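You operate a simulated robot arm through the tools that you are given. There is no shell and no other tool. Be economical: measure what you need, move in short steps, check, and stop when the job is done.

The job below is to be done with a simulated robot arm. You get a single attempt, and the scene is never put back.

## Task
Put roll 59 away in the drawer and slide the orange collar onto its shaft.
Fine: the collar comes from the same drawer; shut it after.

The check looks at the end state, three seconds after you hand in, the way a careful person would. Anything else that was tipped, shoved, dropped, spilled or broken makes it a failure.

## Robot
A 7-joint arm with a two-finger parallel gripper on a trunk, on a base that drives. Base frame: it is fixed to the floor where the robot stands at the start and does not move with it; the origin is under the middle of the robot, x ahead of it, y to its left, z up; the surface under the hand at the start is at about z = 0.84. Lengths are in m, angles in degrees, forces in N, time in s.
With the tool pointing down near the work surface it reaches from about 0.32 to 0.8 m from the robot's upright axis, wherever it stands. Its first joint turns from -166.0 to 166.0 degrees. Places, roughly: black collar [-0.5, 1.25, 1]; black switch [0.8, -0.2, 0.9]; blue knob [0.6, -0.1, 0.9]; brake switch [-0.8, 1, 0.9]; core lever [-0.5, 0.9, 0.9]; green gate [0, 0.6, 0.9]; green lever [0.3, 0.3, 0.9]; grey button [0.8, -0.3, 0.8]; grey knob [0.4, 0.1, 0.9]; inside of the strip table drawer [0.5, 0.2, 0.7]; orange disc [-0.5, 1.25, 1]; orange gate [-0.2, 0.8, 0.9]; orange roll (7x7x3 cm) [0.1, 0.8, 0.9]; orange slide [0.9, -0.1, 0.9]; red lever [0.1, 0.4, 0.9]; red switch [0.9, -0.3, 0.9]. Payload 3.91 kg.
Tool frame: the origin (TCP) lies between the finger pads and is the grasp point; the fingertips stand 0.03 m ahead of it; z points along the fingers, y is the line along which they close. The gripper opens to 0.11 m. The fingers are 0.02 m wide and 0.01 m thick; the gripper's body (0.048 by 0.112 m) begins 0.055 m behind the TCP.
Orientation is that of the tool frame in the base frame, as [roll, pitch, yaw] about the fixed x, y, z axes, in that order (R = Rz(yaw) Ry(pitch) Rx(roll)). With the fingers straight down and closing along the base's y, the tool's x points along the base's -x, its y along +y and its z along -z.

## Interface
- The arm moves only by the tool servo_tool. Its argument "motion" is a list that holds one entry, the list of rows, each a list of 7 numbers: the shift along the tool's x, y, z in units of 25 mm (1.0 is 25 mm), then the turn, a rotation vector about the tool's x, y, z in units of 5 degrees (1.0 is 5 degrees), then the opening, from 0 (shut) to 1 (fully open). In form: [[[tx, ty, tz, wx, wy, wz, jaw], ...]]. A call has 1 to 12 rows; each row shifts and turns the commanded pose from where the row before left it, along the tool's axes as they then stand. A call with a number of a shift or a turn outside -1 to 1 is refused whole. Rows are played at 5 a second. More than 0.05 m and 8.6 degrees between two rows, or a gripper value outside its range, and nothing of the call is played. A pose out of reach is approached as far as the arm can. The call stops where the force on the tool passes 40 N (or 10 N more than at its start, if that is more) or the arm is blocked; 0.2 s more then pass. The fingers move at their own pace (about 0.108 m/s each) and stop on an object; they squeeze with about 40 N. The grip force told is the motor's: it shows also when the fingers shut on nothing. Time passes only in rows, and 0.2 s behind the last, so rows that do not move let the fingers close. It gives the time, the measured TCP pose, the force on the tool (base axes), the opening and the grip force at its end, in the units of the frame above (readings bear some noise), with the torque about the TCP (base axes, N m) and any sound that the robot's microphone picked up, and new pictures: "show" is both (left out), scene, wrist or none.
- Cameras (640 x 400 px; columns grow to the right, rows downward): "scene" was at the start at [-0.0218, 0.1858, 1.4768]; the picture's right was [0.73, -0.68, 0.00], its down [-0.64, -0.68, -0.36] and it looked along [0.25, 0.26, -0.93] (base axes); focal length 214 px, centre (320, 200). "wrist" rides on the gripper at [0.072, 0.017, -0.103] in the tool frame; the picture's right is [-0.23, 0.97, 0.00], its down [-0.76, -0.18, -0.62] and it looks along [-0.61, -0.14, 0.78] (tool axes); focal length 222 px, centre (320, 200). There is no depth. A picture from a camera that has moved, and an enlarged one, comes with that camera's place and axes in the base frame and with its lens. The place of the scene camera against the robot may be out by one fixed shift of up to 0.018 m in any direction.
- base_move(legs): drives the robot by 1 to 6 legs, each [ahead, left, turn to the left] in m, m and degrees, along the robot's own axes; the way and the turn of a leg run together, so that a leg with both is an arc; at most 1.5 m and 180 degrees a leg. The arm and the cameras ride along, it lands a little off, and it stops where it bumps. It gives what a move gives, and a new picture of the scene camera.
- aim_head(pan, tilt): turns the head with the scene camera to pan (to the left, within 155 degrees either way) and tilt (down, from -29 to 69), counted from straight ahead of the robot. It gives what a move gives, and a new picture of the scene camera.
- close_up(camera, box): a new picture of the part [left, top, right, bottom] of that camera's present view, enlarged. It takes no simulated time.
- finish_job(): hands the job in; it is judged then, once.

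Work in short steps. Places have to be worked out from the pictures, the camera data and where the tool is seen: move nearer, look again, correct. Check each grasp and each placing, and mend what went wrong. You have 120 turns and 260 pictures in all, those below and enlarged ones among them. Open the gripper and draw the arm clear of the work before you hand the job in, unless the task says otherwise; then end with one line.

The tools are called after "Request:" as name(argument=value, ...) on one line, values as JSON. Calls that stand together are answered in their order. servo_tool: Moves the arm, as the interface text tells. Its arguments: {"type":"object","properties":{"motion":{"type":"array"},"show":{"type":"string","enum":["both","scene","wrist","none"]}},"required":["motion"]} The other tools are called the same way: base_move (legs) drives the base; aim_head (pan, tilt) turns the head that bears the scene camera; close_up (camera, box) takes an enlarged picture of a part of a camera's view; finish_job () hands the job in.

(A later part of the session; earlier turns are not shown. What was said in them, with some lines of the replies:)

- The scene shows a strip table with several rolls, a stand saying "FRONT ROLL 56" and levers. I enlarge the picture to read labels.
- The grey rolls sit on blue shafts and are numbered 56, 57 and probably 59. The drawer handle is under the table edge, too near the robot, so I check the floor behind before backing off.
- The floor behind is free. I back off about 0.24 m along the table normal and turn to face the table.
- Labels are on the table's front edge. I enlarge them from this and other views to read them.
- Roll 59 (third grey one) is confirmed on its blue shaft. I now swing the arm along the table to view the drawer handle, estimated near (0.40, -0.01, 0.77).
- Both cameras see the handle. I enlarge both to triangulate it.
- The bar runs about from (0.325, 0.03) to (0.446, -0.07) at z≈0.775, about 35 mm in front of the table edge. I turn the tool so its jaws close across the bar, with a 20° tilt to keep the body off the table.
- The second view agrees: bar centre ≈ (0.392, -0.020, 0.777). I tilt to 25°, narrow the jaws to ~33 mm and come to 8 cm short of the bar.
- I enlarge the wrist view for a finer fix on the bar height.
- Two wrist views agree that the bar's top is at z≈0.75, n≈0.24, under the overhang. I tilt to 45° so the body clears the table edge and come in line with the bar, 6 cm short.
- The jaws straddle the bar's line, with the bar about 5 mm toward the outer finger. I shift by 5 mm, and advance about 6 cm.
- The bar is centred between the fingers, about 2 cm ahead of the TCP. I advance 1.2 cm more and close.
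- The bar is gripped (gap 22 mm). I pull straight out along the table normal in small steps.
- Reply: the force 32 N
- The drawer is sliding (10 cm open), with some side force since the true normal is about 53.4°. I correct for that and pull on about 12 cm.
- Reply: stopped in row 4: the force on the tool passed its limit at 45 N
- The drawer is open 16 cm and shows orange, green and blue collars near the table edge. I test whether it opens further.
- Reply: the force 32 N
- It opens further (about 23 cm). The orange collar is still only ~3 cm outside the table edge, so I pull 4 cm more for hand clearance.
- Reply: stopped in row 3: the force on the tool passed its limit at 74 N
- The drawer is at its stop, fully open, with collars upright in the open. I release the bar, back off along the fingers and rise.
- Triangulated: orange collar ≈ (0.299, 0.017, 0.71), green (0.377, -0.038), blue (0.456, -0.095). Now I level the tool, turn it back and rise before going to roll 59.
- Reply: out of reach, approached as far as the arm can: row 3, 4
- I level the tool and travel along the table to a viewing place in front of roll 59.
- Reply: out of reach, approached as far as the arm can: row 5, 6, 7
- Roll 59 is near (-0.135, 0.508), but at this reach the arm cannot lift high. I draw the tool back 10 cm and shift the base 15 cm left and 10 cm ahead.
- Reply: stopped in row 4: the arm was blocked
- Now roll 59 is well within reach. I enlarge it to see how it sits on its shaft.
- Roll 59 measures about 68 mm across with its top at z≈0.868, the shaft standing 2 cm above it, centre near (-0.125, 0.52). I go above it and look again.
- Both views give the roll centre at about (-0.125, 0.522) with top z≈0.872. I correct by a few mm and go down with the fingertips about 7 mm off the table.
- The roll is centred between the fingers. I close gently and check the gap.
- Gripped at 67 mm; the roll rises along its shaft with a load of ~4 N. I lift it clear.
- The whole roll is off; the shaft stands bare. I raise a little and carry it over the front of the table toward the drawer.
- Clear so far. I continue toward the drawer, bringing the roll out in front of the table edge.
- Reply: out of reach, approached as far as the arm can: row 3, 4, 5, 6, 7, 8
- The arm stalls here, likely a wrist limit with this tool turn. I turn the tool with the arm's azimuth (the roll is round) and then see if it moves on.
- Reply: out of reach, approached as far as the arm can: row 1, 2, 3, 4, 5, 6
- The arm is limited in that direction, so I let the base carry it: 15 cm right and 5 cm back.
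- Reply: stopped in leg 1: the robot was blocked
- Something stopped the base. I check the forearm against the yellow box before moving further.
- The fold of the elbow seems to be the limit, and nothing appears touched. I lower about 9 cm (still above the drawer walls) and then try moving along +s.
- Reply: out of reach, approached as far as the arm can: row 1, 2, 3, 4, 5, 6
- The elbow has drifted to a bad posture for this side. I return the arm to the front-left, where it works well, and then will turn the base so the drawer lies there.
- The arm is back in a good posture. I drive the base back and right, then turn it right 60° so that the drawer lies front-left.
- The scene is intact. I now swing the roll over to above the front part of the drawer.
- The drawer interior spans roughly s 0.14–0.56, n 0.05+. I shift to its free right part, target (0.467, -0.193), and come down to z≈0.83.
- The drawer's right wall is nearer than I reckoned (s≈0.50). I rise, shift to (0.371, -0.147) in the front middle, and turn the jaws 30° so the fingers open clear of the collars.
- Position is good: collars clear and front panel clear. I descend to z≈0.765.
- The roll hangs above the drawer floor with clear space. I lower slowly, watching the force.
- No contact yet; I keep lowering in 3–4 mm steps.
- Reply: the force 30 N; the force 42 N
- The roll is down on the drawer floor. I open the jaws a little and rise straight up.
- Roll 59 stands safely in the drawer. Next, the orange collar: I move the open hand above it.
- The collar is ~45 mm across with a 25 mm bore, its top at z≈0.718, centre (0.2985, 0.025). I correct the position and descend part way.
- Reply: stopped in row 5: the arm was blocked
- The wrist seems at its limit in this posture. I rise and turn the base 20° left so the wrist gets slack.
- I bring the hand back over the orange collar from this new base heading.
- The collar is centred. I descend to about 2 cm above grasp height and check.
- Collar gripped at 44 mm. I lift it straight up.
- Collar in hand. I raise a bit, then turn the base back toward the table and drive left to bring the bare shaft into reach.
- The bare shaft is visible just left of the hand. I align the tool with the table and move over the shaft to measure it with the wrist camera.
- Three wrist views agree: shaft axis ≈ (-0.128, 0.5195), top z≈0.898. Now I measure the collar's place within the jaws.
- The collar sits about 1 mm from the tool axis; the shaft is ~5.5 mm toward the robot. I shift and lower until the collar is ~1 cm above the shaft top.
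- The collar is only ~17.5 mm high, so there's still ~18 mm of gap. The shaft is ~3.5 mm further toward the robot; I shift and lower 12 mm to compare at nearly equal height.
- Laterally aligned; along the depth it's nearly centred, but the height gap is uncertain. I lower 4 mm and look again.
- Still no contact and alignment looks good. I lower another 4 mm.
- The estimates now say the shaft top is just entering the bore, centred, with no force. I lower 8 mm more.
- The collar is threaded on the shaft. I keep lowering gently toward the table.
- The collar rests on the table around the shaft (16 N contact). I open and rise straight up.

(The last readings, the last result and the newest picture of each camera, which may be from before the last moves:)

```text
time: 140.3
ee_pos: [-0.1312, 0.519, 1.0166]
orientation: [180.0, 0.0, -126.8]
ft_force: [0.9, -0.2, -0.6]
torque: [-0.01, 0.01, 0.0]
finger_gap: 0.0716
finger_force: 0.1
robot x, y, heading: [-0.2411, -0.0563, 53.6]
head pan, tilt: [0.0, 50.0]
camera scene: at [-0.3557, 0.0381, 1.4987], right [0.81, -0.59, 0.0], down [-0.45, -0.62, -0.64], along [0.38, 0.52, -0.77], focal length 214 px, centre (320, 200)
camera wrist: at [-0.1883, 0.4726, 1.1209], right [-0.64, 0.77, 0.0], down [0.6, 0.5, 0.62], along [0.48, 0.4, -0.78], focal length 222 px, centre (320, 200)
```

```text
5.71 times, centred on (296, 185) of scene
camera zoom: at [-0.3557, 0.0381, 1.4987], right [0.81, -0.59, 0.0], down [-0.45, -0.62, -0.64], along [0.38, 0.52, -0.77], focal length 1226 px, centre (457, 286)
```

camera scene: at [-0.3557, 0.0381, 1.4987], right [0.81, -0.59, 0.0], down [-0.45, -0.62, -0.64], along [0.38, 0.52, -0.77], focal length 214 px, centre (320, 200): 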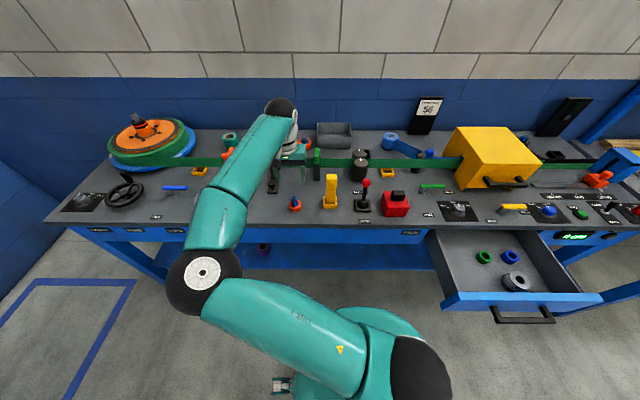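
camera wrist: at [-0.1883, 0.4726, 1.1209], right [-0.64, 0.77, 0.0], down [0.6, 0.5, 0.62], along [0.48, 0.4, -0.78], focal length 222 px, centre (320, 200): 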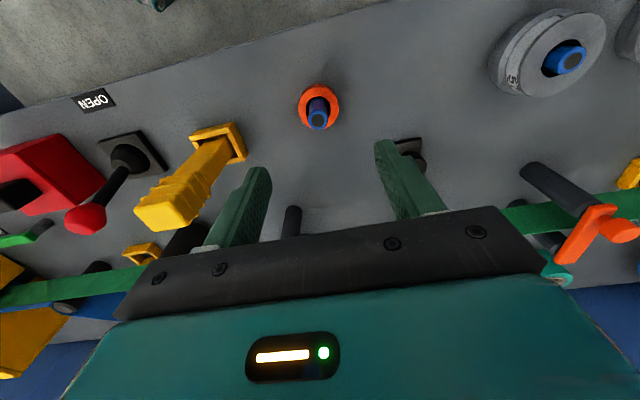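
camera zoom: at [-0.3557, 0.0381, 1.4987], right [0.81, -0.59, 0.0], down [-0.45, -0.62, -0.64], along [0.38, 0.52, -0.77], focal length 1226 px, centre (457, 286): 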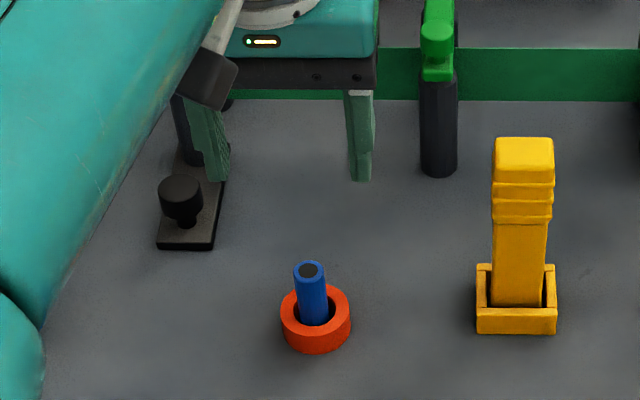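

The collar is on the shaft and the roll in the drawer. To shut the drawer, I drive the base back and right so that the handle lies in front-left of the robot.

Request:
base_move(legs=[[-0.315, 0, 0], [0, -0.632, -0.5]])

Request:
servo_tool(motion=[[[0, 0, 0, 0, 0, 0, 0]]], show="wrist")

```text
time: 153.1
ee_pos: [0.2047, -0.118, 1.0166]
orientation: [180.0, 0.1, -126.9]
ft_force: [0.5, -0.2, -0.1]
torque: [0.04, -0.01, -0.03]
finger_gap: 0.0716
finger_force: 0.0
robot x, y, heading: [0.0992, -0.6948, 53.8]
head pan, tilt: [0.0, 50.0]
camera scene: at [-0.0197, -0.5992, 1.4987], right [0.81, -0.59, 0.0], down [-0.45, -0.62, -0.64], along [0.38, 0.52, -0.77], focal length 214 px, centre (320, 200)
```

scene: 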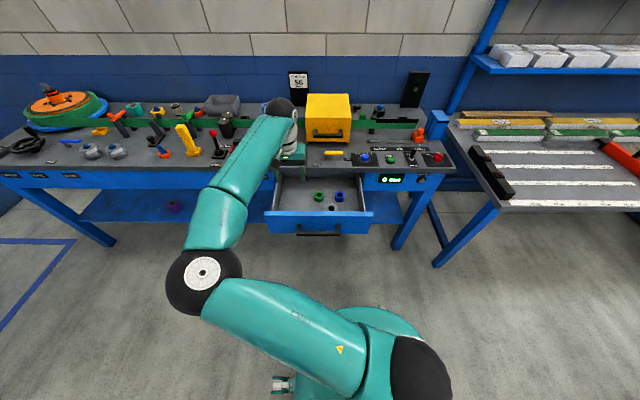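

```text
time: 153.5
ee_pos: [0.2048, -0.118, 1.0176]
orientation: [180.0, 0.0, -126.8]
ft_force: [-0.4, -0.2, -0.3]
torque: [-0.01, -0.05, 0.04]
finger_gap: 0.0001
finger_force: 13.1
robot x, y, heading: [0.0979, -0.6952, 53.6]
head pan, tilt: [0.0, 50.0]
camera wrist: at [0.1471, -0.1646, 1.1208], right [-0.64, 0.77, 0.0], down [0.6, 0.5, 0.62], along [0.48, 0.4, -0.78], focal length 222 px, centre (320, 200)
```

wrist: 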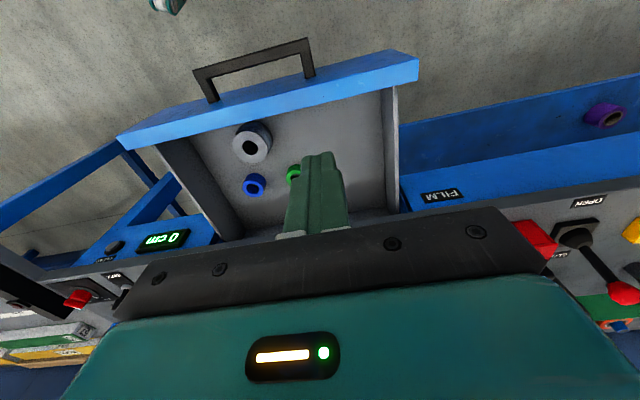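

I back the base 13 cm so the hand comes in front of the handle, then align and lower with closed, slightly tilted fingers.

Request:
base_move(legs=[[-0.13, 0, 0]])

Request:
servo_tool(motion=[[[0, -1, 0, 0, -1, 0, 0], [0, -1, 0, 0, -1, 0, 0], [0, -1, 0.5, 0, -1, 0, 0], [0, -0.4, 1, 0, 0, 0, 0], [0, 0, 1, 0, 0, 0, 0], [0, 0, 1, 0, 0, 0, 0]]], show="both")

```text
time: 155.9
ee_pos: [0.1278, -0.2232, 1.0163]
orientation: [180.0, -0.1, -126.8]
ft_force: [0.9, 1.3, -0.9]
torque: [-0.04, 0.0, 0.01]
finger_gap: 0.0002
finger_force: 37.9
robot x, y, heading: [0.0153, -0.8026, 53.7]
head pan, tilt: [0.0, 50.0]
camera scene: at [-0.0992, -0.7064, 1.4986], right [0.81, -0.59, 0.0], down [-0.45, -0.62, -0.64], along [0.38, 0.52, -0.77], focal length 214 px, centre (320, 200)
```

scene: 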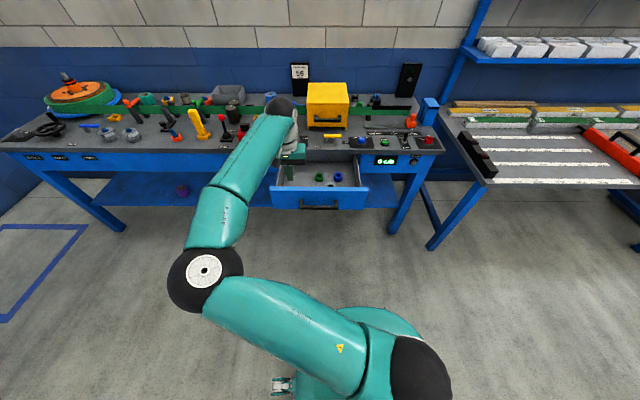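

```text
time: 157.3
ee_pos: [0.21, -0.2562, 0.9328]
orientation: [179.9, 15.0, -126.9]
ft_force: [-0.3, 0.4, 0.1]
torque: [-0.03, -0.03, 0.03]
finger_gap: 0.0001
finger_force: 37.8
robot x, y, heading: [0.0111, -0.8016, 53.8]
head pan, tilt: [0.0, 50.0]
camera scene: at [-0.0998, -0.7085, 1.4987], right [0.81, -0.59, 0.0], down [-0.45, -0.62, -0.64], along [0.38, 0.52, -0.77], focal length 214 px, centre (320, 200)
camera wrist: at [0.1374, -0.3229, 1.0143], right [-0.65, 0.76, 0.06], down [0.49, 0.35, 0.8], along [0.59, 0.55, -0.6], focal length 222 px, centre (320, 200)
```

scene: 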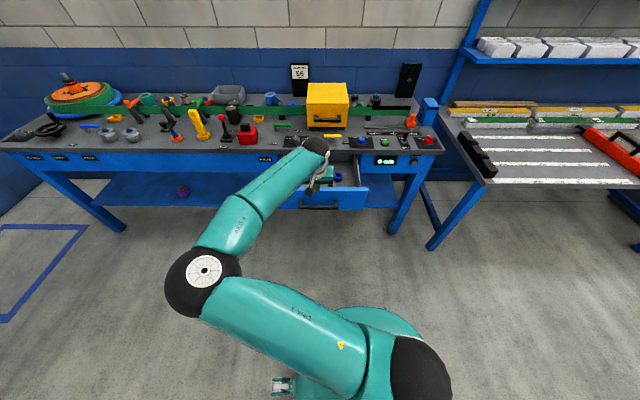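
wrist: 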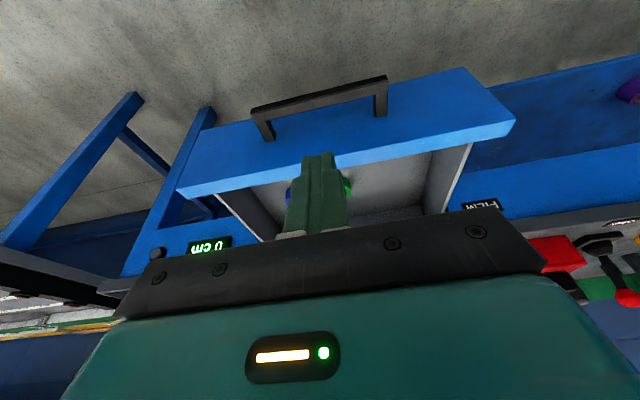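

Hand is at n≈-0.08, in line with the handle centre. I go straight down until the closed fingers are in front of the bar.

Request:
servo_tool(motion=[[[0.28, 0, 0.965, 0, 0, 0, 0], [0.28, 0, 0.965, 0, 0, 0, 0], [0.26, 0, 0.965, 0, 0, 0, 0], [0.26, 0, 0.965, 0, 0, 0, 0], [0.26, 0, 0.965, 0, 0, 0, 0], [0.26, 0, 0.965, 0, 0, 0, 0], [0.26, 0, 0.965, 0, 0, 0, 0]]], show="wrist")

Request:
close_up(camera="scene", box=[260, 150, 388, 230])

```text
time: 158.9
ee_pos: [0.206, -0.2576, 0.7579]
orientation: [-180.0, 15.1, -126.7]
ft_force: [-0.6, -0.5, 0.1]
torque: [0.04, 0.0, 0.01]
finger_gap: 0.0
finger_force: 37.4
robot x, y, heading: [0.0153, -0.8037, 53.7]
head pan, tilt: [0.0, 50.0]
camera wrist: at [0.1325, -0.3244, 0.84], right [-0.65, 0.76, 0.06], down [0.49, 0.35, 0.8], along [0.59, 0.55, -0.6], focal length 222 px, centre (320, 200)
```

wrist: 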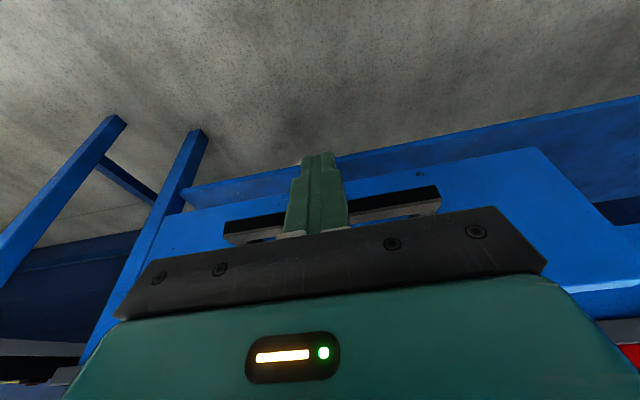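

```text
5.00 times, centred on (324, 190) of scene
camera zoom: at [-0.0998, -0.7087, 1.4987], right [0.81, -0.59, 0.0], down [-0.45, -0.62, -0.64], along [0.38, 0.52, -0.77], focal length 1072 px, centre (300, 250)
```

zoom: 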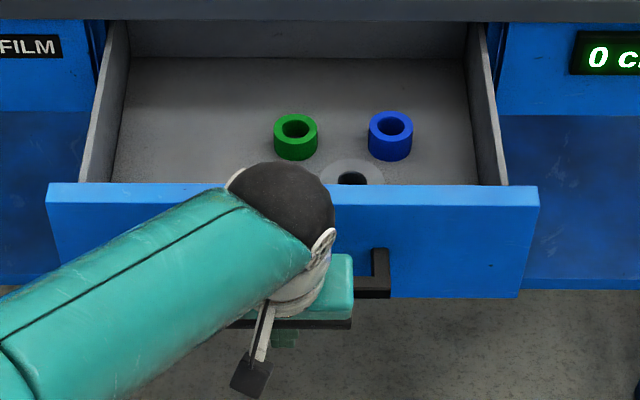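

The fingers are right in front of the bar. I push along the normal slowly.

Request:
servo_tool(motion=[[[-0.5, 0, 0.134, 0, 0, 0, 0], [-0.5, 0, 0.134, 0, 0, 0, 0], [-0.5, 0, 0.134, 0, 0, 0, 0], [-0.5, 0, 0.134, 0, 0, 0, 0], [-0.5, 0, 0.134, 0, 0, 0, 0], [-0.5, 0, 0.134, 0, 0, 0, 0], [-0.5, 0, 0.134, 0, 0, 0, 0], [-0.5, 0, 0.134, 0, 0, 0, 0]]], show="none")

Request:
close_up(camera="scene", box=[260, 140, 388, 220])

```text
time: 160.7
ee_pos: [0.269, -0.1759, 0.7561]
orientation: [-180.0, 15.0, -126.8]
ft_force: [-1.1, -0.3, 0.9]
torque: [0.03, -0.02, 0.01]
finger_gap: 0.0
finger_force: 38.1
robot x, y, heading: [0.0167, -0.8006, 53.7]
head pan, tilt: [0.0, 50.0]
```

```text
5.00 times, centred on (324, 180) of scene
camera zoom: at [-0.1001, -0.7085, 1.4987], right [0.81, -0.59, 0.0], down [-0.45, -0.62, -0.64], along [0.38, 0.52, -0.77], focal length 1072 px, centre (300, 300)
```

zoom: 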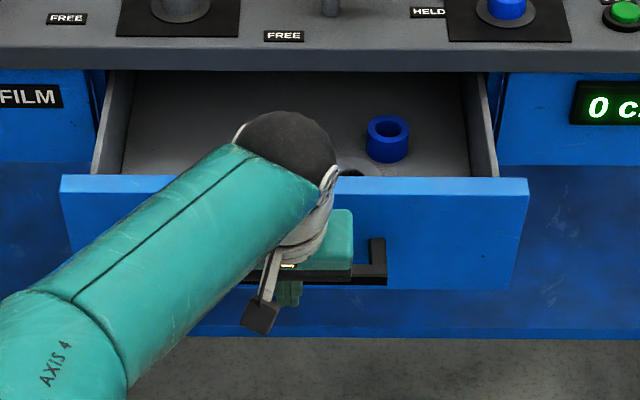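

The drawer slides in. I let the base drive forward 10 cm to continue pushing, keeping the arm within reach.

Request:
base_move(legs=[[0.1, 0, 0]])

```text
time: 162.6
ee_pos: [0.3243, -0.0993, 0.758]
orientation: [-180.0, 15.1, -126.6]
ft_force: [0.2, 0.2, 0.7]
torque: [0.0, -0.01, -0.01]
finger_gap: 0.0
finger_force: 37.8
robot x, y, heading: [0.0745, -0.7244, 54.0]
head pan, tilt: [0.0, 50.0]
camera scene: at [-0.0426, -0.6308, 1.4987], right [0.81, -0.59, 0.0], down [-0.45, -0.62, -0.64], along [0.38, 0.52, -0.76], focal length 214 px, centre (320, 200)
```

scene: 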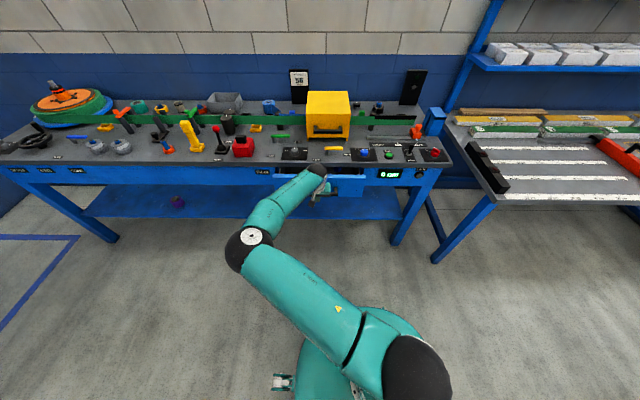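

About 10 cm remain. I push on with the arm.

Request:
servo_tool(motion=[[[-0.5, 0, 0.134, 0, 0, 0, 0], [-0.5, 0, 0.134, 0, 0, 0, 0], [-0.5, 0, 0.134, 0, 0, 0, 0], [-0.5, 0, 0.134, 0, 0, 0, 0], [-0.5, 0, 0.134, 0, 0, 0, 0], [-0.5, 0, 0.134, 0, 0, 0, 0]]], show="none")

Request:
close_up(camera="scene", box=[260, 120, 388, 200])

```text
time: 163.9
ee_pos: [0.3696, -0.0362, 0.7565]
orientation: [180.0, 14.9, -126.7]
ft_force: [-0.3, -0.4, 0.1]
torque: [0.0, -0.01, 0.0]
finger_gap: 0.0002
finger_force: 37.5
robot x, y, heading: [0.0716, -0.7209, 53.8]
head pan, tilt: [0.0, 50.0]
```

```text
5.00 times, centred on (324, 160) of scene
camera zoom: at [-0.0418, -0.629, 1.4987], right [0.81, -0.59, 0.0], down [-0.45, -0.62, -0.64], along [0.38, 0.52, -0.77], focal length 1072 px, centre (300, 400)
```

zoom: 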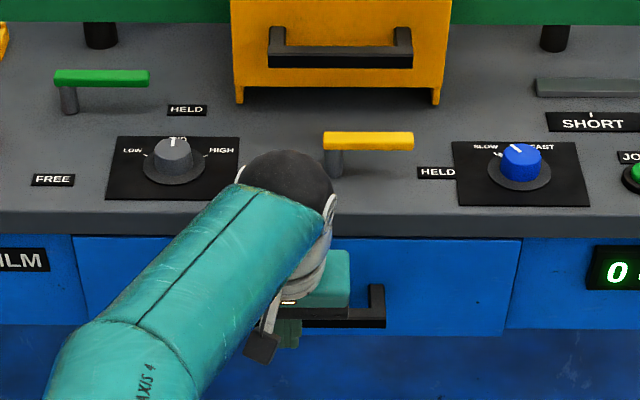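

Nearly closed. A few more small pushes until it resists.

Request:
servo_tool(motion=[[[-0.4, 0, 0.107, 0, 0, 0, 0], [-0.4, 0, 0.107, 0, 0, 0, 0], [-0.4, 0, 0.107, 0, 0, 0, 0]]], show="wrist")

Request:
close_up(camera="scene", box=[260, 120, 388, 200])

```text
time: 164.6
ee_pos: [0.3825, -0.0219, 0.7509]
orientation: [-180.0, 14.0, -126.8]
ft_force: [-4.1, -6.5, -5.4]
torque: [-0.2, 0.08, -0.03]
finger_gap: 0.0003
finger_force: 37.7
robot x, y, heading: [0.0741, -0.7241, 53.9]
head pan, tilt: [0.0, 50.0]
stopped in row 3: the force on the tool passed its limit at 56 N (the readings are from after the stop); the commanded pose is now the measured one
camera wrist: at [0.31, -0.0871, 0.8345], right [-0.65, 0.76, 0.05], down [0.5, 0.37, 0.79], along [0.58, 0.54, -0.61], focal length 222 px, centre (320, 200)
```

wrist: 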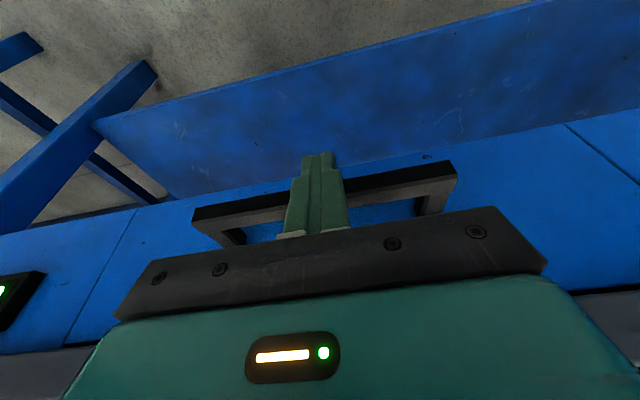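

```text
5.00 times, centred on (324, 160) of scene
camera zoom: at [-0.0414, -0.6284, 1.4987], right [0.81, -0.59, 0.0], down [-0.45, -0.62, -0.64], along [0.38, 0.52, -0.77], focal length 1072 px, centre (300, 400)
```

zoom: 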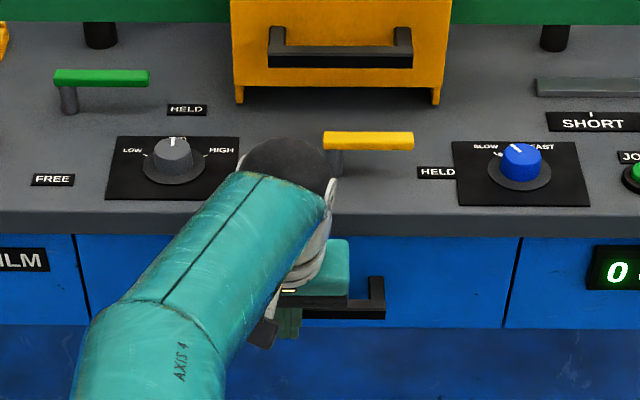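

The push met a firm stop with the front flush with the neighbouring panels. I back off 7 cm, rise, and check.

Request:
servo_tool(motion=[[[0.8, 0, -0.2, 0, 0, 0, 0], [0.8, 0, -0.2, 0, 0, 0, 0], [0.8, 0, -0.2, 0, 0, 0, 0], [0.8, 0, -0.2, 0, 0, 0, 0], [-0.26, 0, -0.965, 0, 0, 0, 0], [-0.26, 0, -0.965, 0, 0, 0, 0], [-0.26, 0, -0.965, 0, 0, 0, 0], [-0.26, 0, -0.965, 0, 0, 0, 0], [-0.26, 0, -0.965, 0, 0, 0, 0.5], [-0.26, 0, -0.965, 0, 0, 0, 0.5]]], show="both")

Request:
close_up(camera="scene", box=[220, 120, 420, 245])

Request:
close_up(camera="wrist", box=[100, 60, 500, 260])

```text
time: 166.8
ee_pos: [0.335, -0.087, 0.9023]
orientation: [-180.0, 14.1, -126.8]
ft_force: [0.0, -0.8, -0.3]
torque: [-0.02, 0.01, -0.04]
finger_gap: 0.055
finger_force: 0.1
robot x, y, heading: [0.0727, -0.7263, 53.9]
head pan, tilt: [0.0, 50.0]
camera scene: at [-0.0414, -0.6285, 1.4987], right [0.81, -0.59, 0.0], down [-0.45, -0.62, -0.64], along [0.38, 0.52, -0.77], focal length 214 px, centre (320, 200)
camera wrist: at [0.2639, -0.1515, 0.9853], right [-0.65, 0.76, 0.06], down [0.49, 0.36, 0.79], along [0.58, 0.54, -0.61], focal length 222 px, centre (320, 200)
```

scene: 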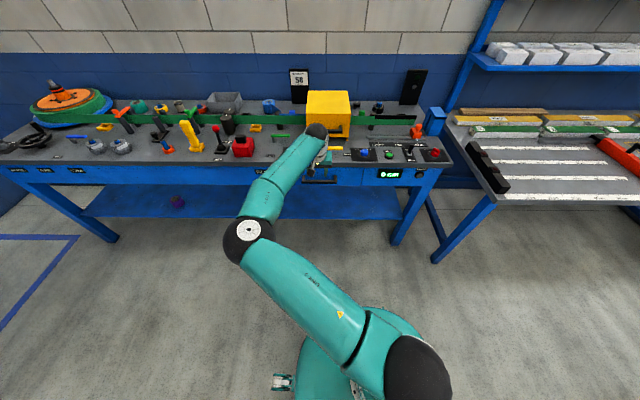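
wrist: 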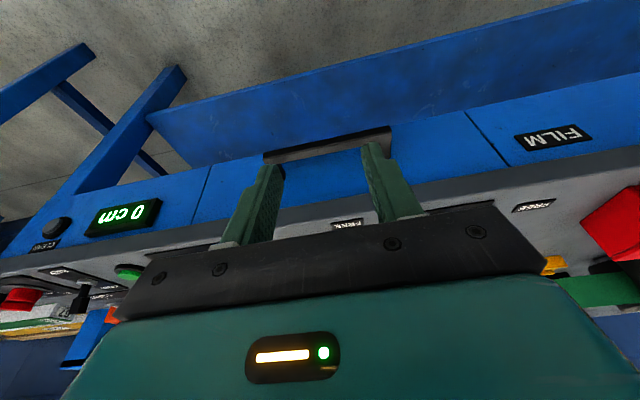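

```text
3.20 times, centred on (320, 182) of scene
camera zoom: at [-0.0414, -0.6285, 1.4987], right [0.81, -0.59, 0.0], down [-0.45, -0.62, -0.64], along [0.38, 0.52, -0.77], focal length 686 px, centre (320, 256)
```

zoom: 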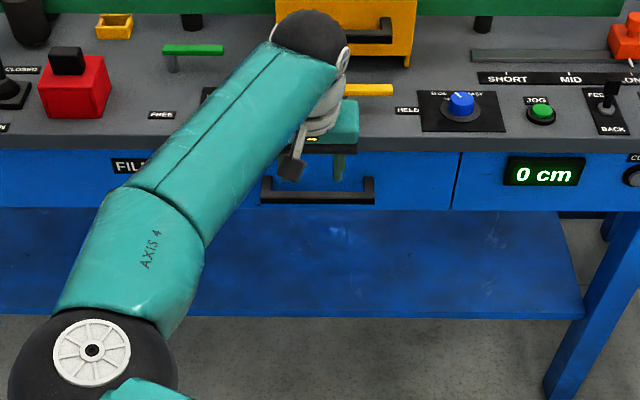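

```text
1.60 times, centred on (300, 160) of wrist
camera zoom: at [0.2639, -0.1515, 0.9853], right [-0.65, 0.76, 0.06], down [0.49, 0.36, 0.79], along [0.58, 0.54, -0.61], focal length 355 px, centre (352, 264)
```

zoom: 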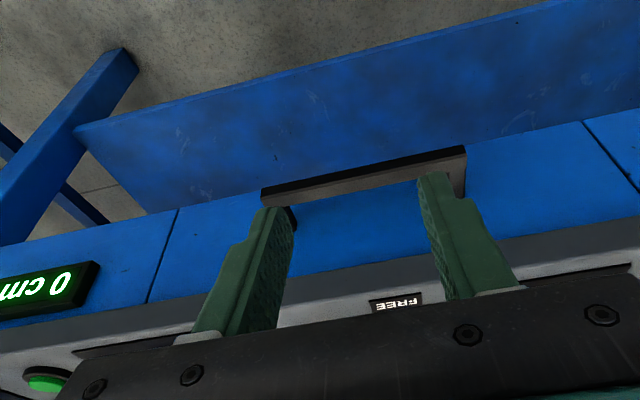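

The drawer is flush on both seams. I drive the base back so the arm is clear and take a last look at everything.

Request:
base_move(legs=[[-0.2, 0, 0]])

Request:
aim_head(pan=8, tilt=35)

Request:
close_up(camera="scene", box=[60, 80, 460, 330])

Request:
close_up(camera="scene", box=[160, 140, 320, 240])

```text
time: 170.0
ee_pos: [0.2188, -0.2494, 0.9018]
orientation: [-179.9, 14.0, -126.9]
ft_force: [-0.1, -0.6, 0.4]
torque: [0.04, 0.03, 0.03]
finger_gap: 0.0549
finger_force: 0.1
robot x, y, heading: [-0.0448, -0.8851, 53.6]
head pan, tilt: [0.0, 50.0]
camera scene: at [-0.1609, -0.7922, 1.4987], right [0.8, -0.59, 0.0], down [-0.45, -0.62, -0.64], along [0.38, 0.52, -0.77], focal length 214 px, centre (320, 200)
```

scene: 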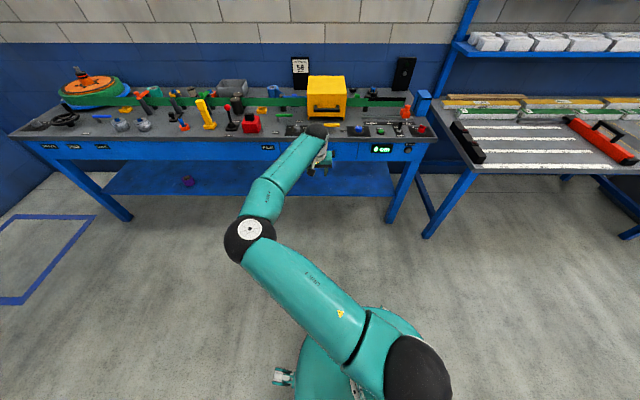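

```text
time: 170.8
ee_pos: [0.218, -0.2475, 0.9019]
orientation: [180.0, 14.1, -126.9]
ft_force: [0.1, -0.4, 0.4]
torque: [0.0, 0.0, 0.02]
finger_gap: 0.0549
finger_force: 0.0
robot x, y, heading: [-0.0466, -0.8862, 53.8]
head pan, tilt: [8.0, 35.0]
camera scene: at [-0.1647, -0.7759, 1.5204], right [0.88, -0.48, 0.0], down [-0.27, -0.5, -0.82], along [0.39, 0.72, -0.57], focal length 214 px, centre (320, 200)
```

scene: 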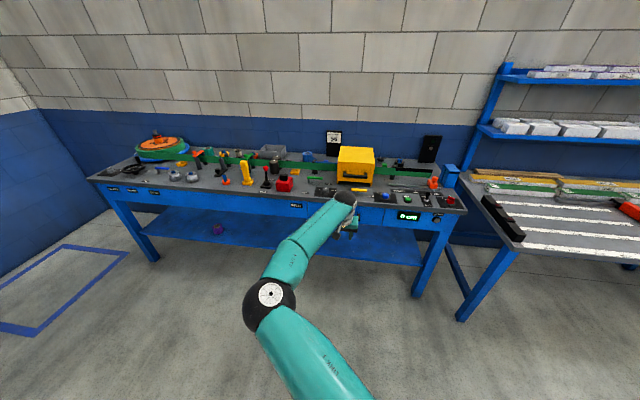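

```text
1.60 times, centred on (260, 205) of scene
camera zoom: at [-0.1647, -0.7759, 1.5204], right [0.88, -0.48, 0.0], down [-0.27, -0.5, -0.82], along [0.39, 0.72, -0.57], focal length 343 px, centre (416, 192)
```

zoom: 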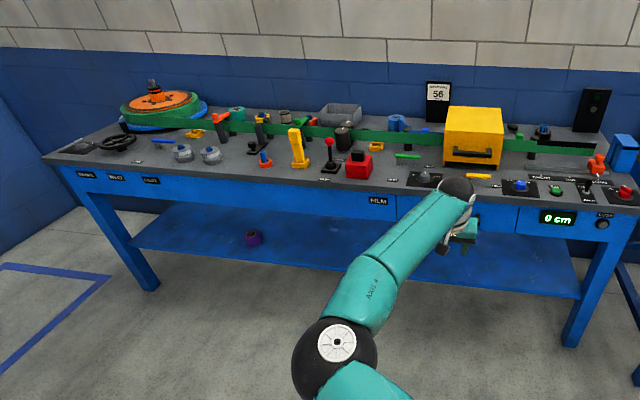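

```text
4.00 times, centred on (240, 190) of scene
camera zoom: at [-0.1647, -0.7759, 1.5204], right [0.88, -0.48, 0.0], down [-0.27, -0.5, -0.82], along [0.39, 0.72, -0.57], focal length 858 px, centre (640, 240)
```

zoom: 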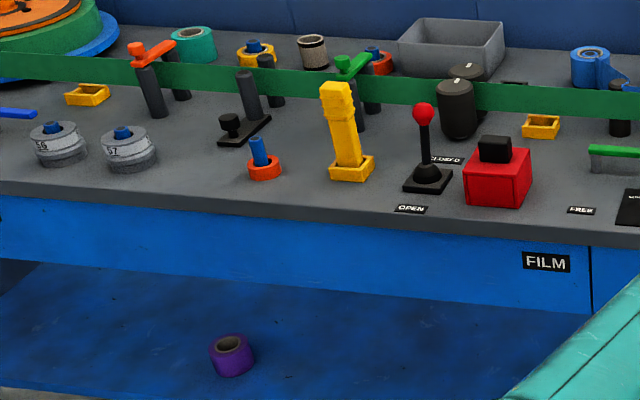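

The collar is on the shaft, roll 59 is in the shut drawer, and everything else stands as before. I hand in the job.

Request:
finish_job()

```text
The job is handed in.
```

Roll 59 is in the drawer, the orange collar from that drawer is on the shaft roll 59 came off, and the drawer is shut.
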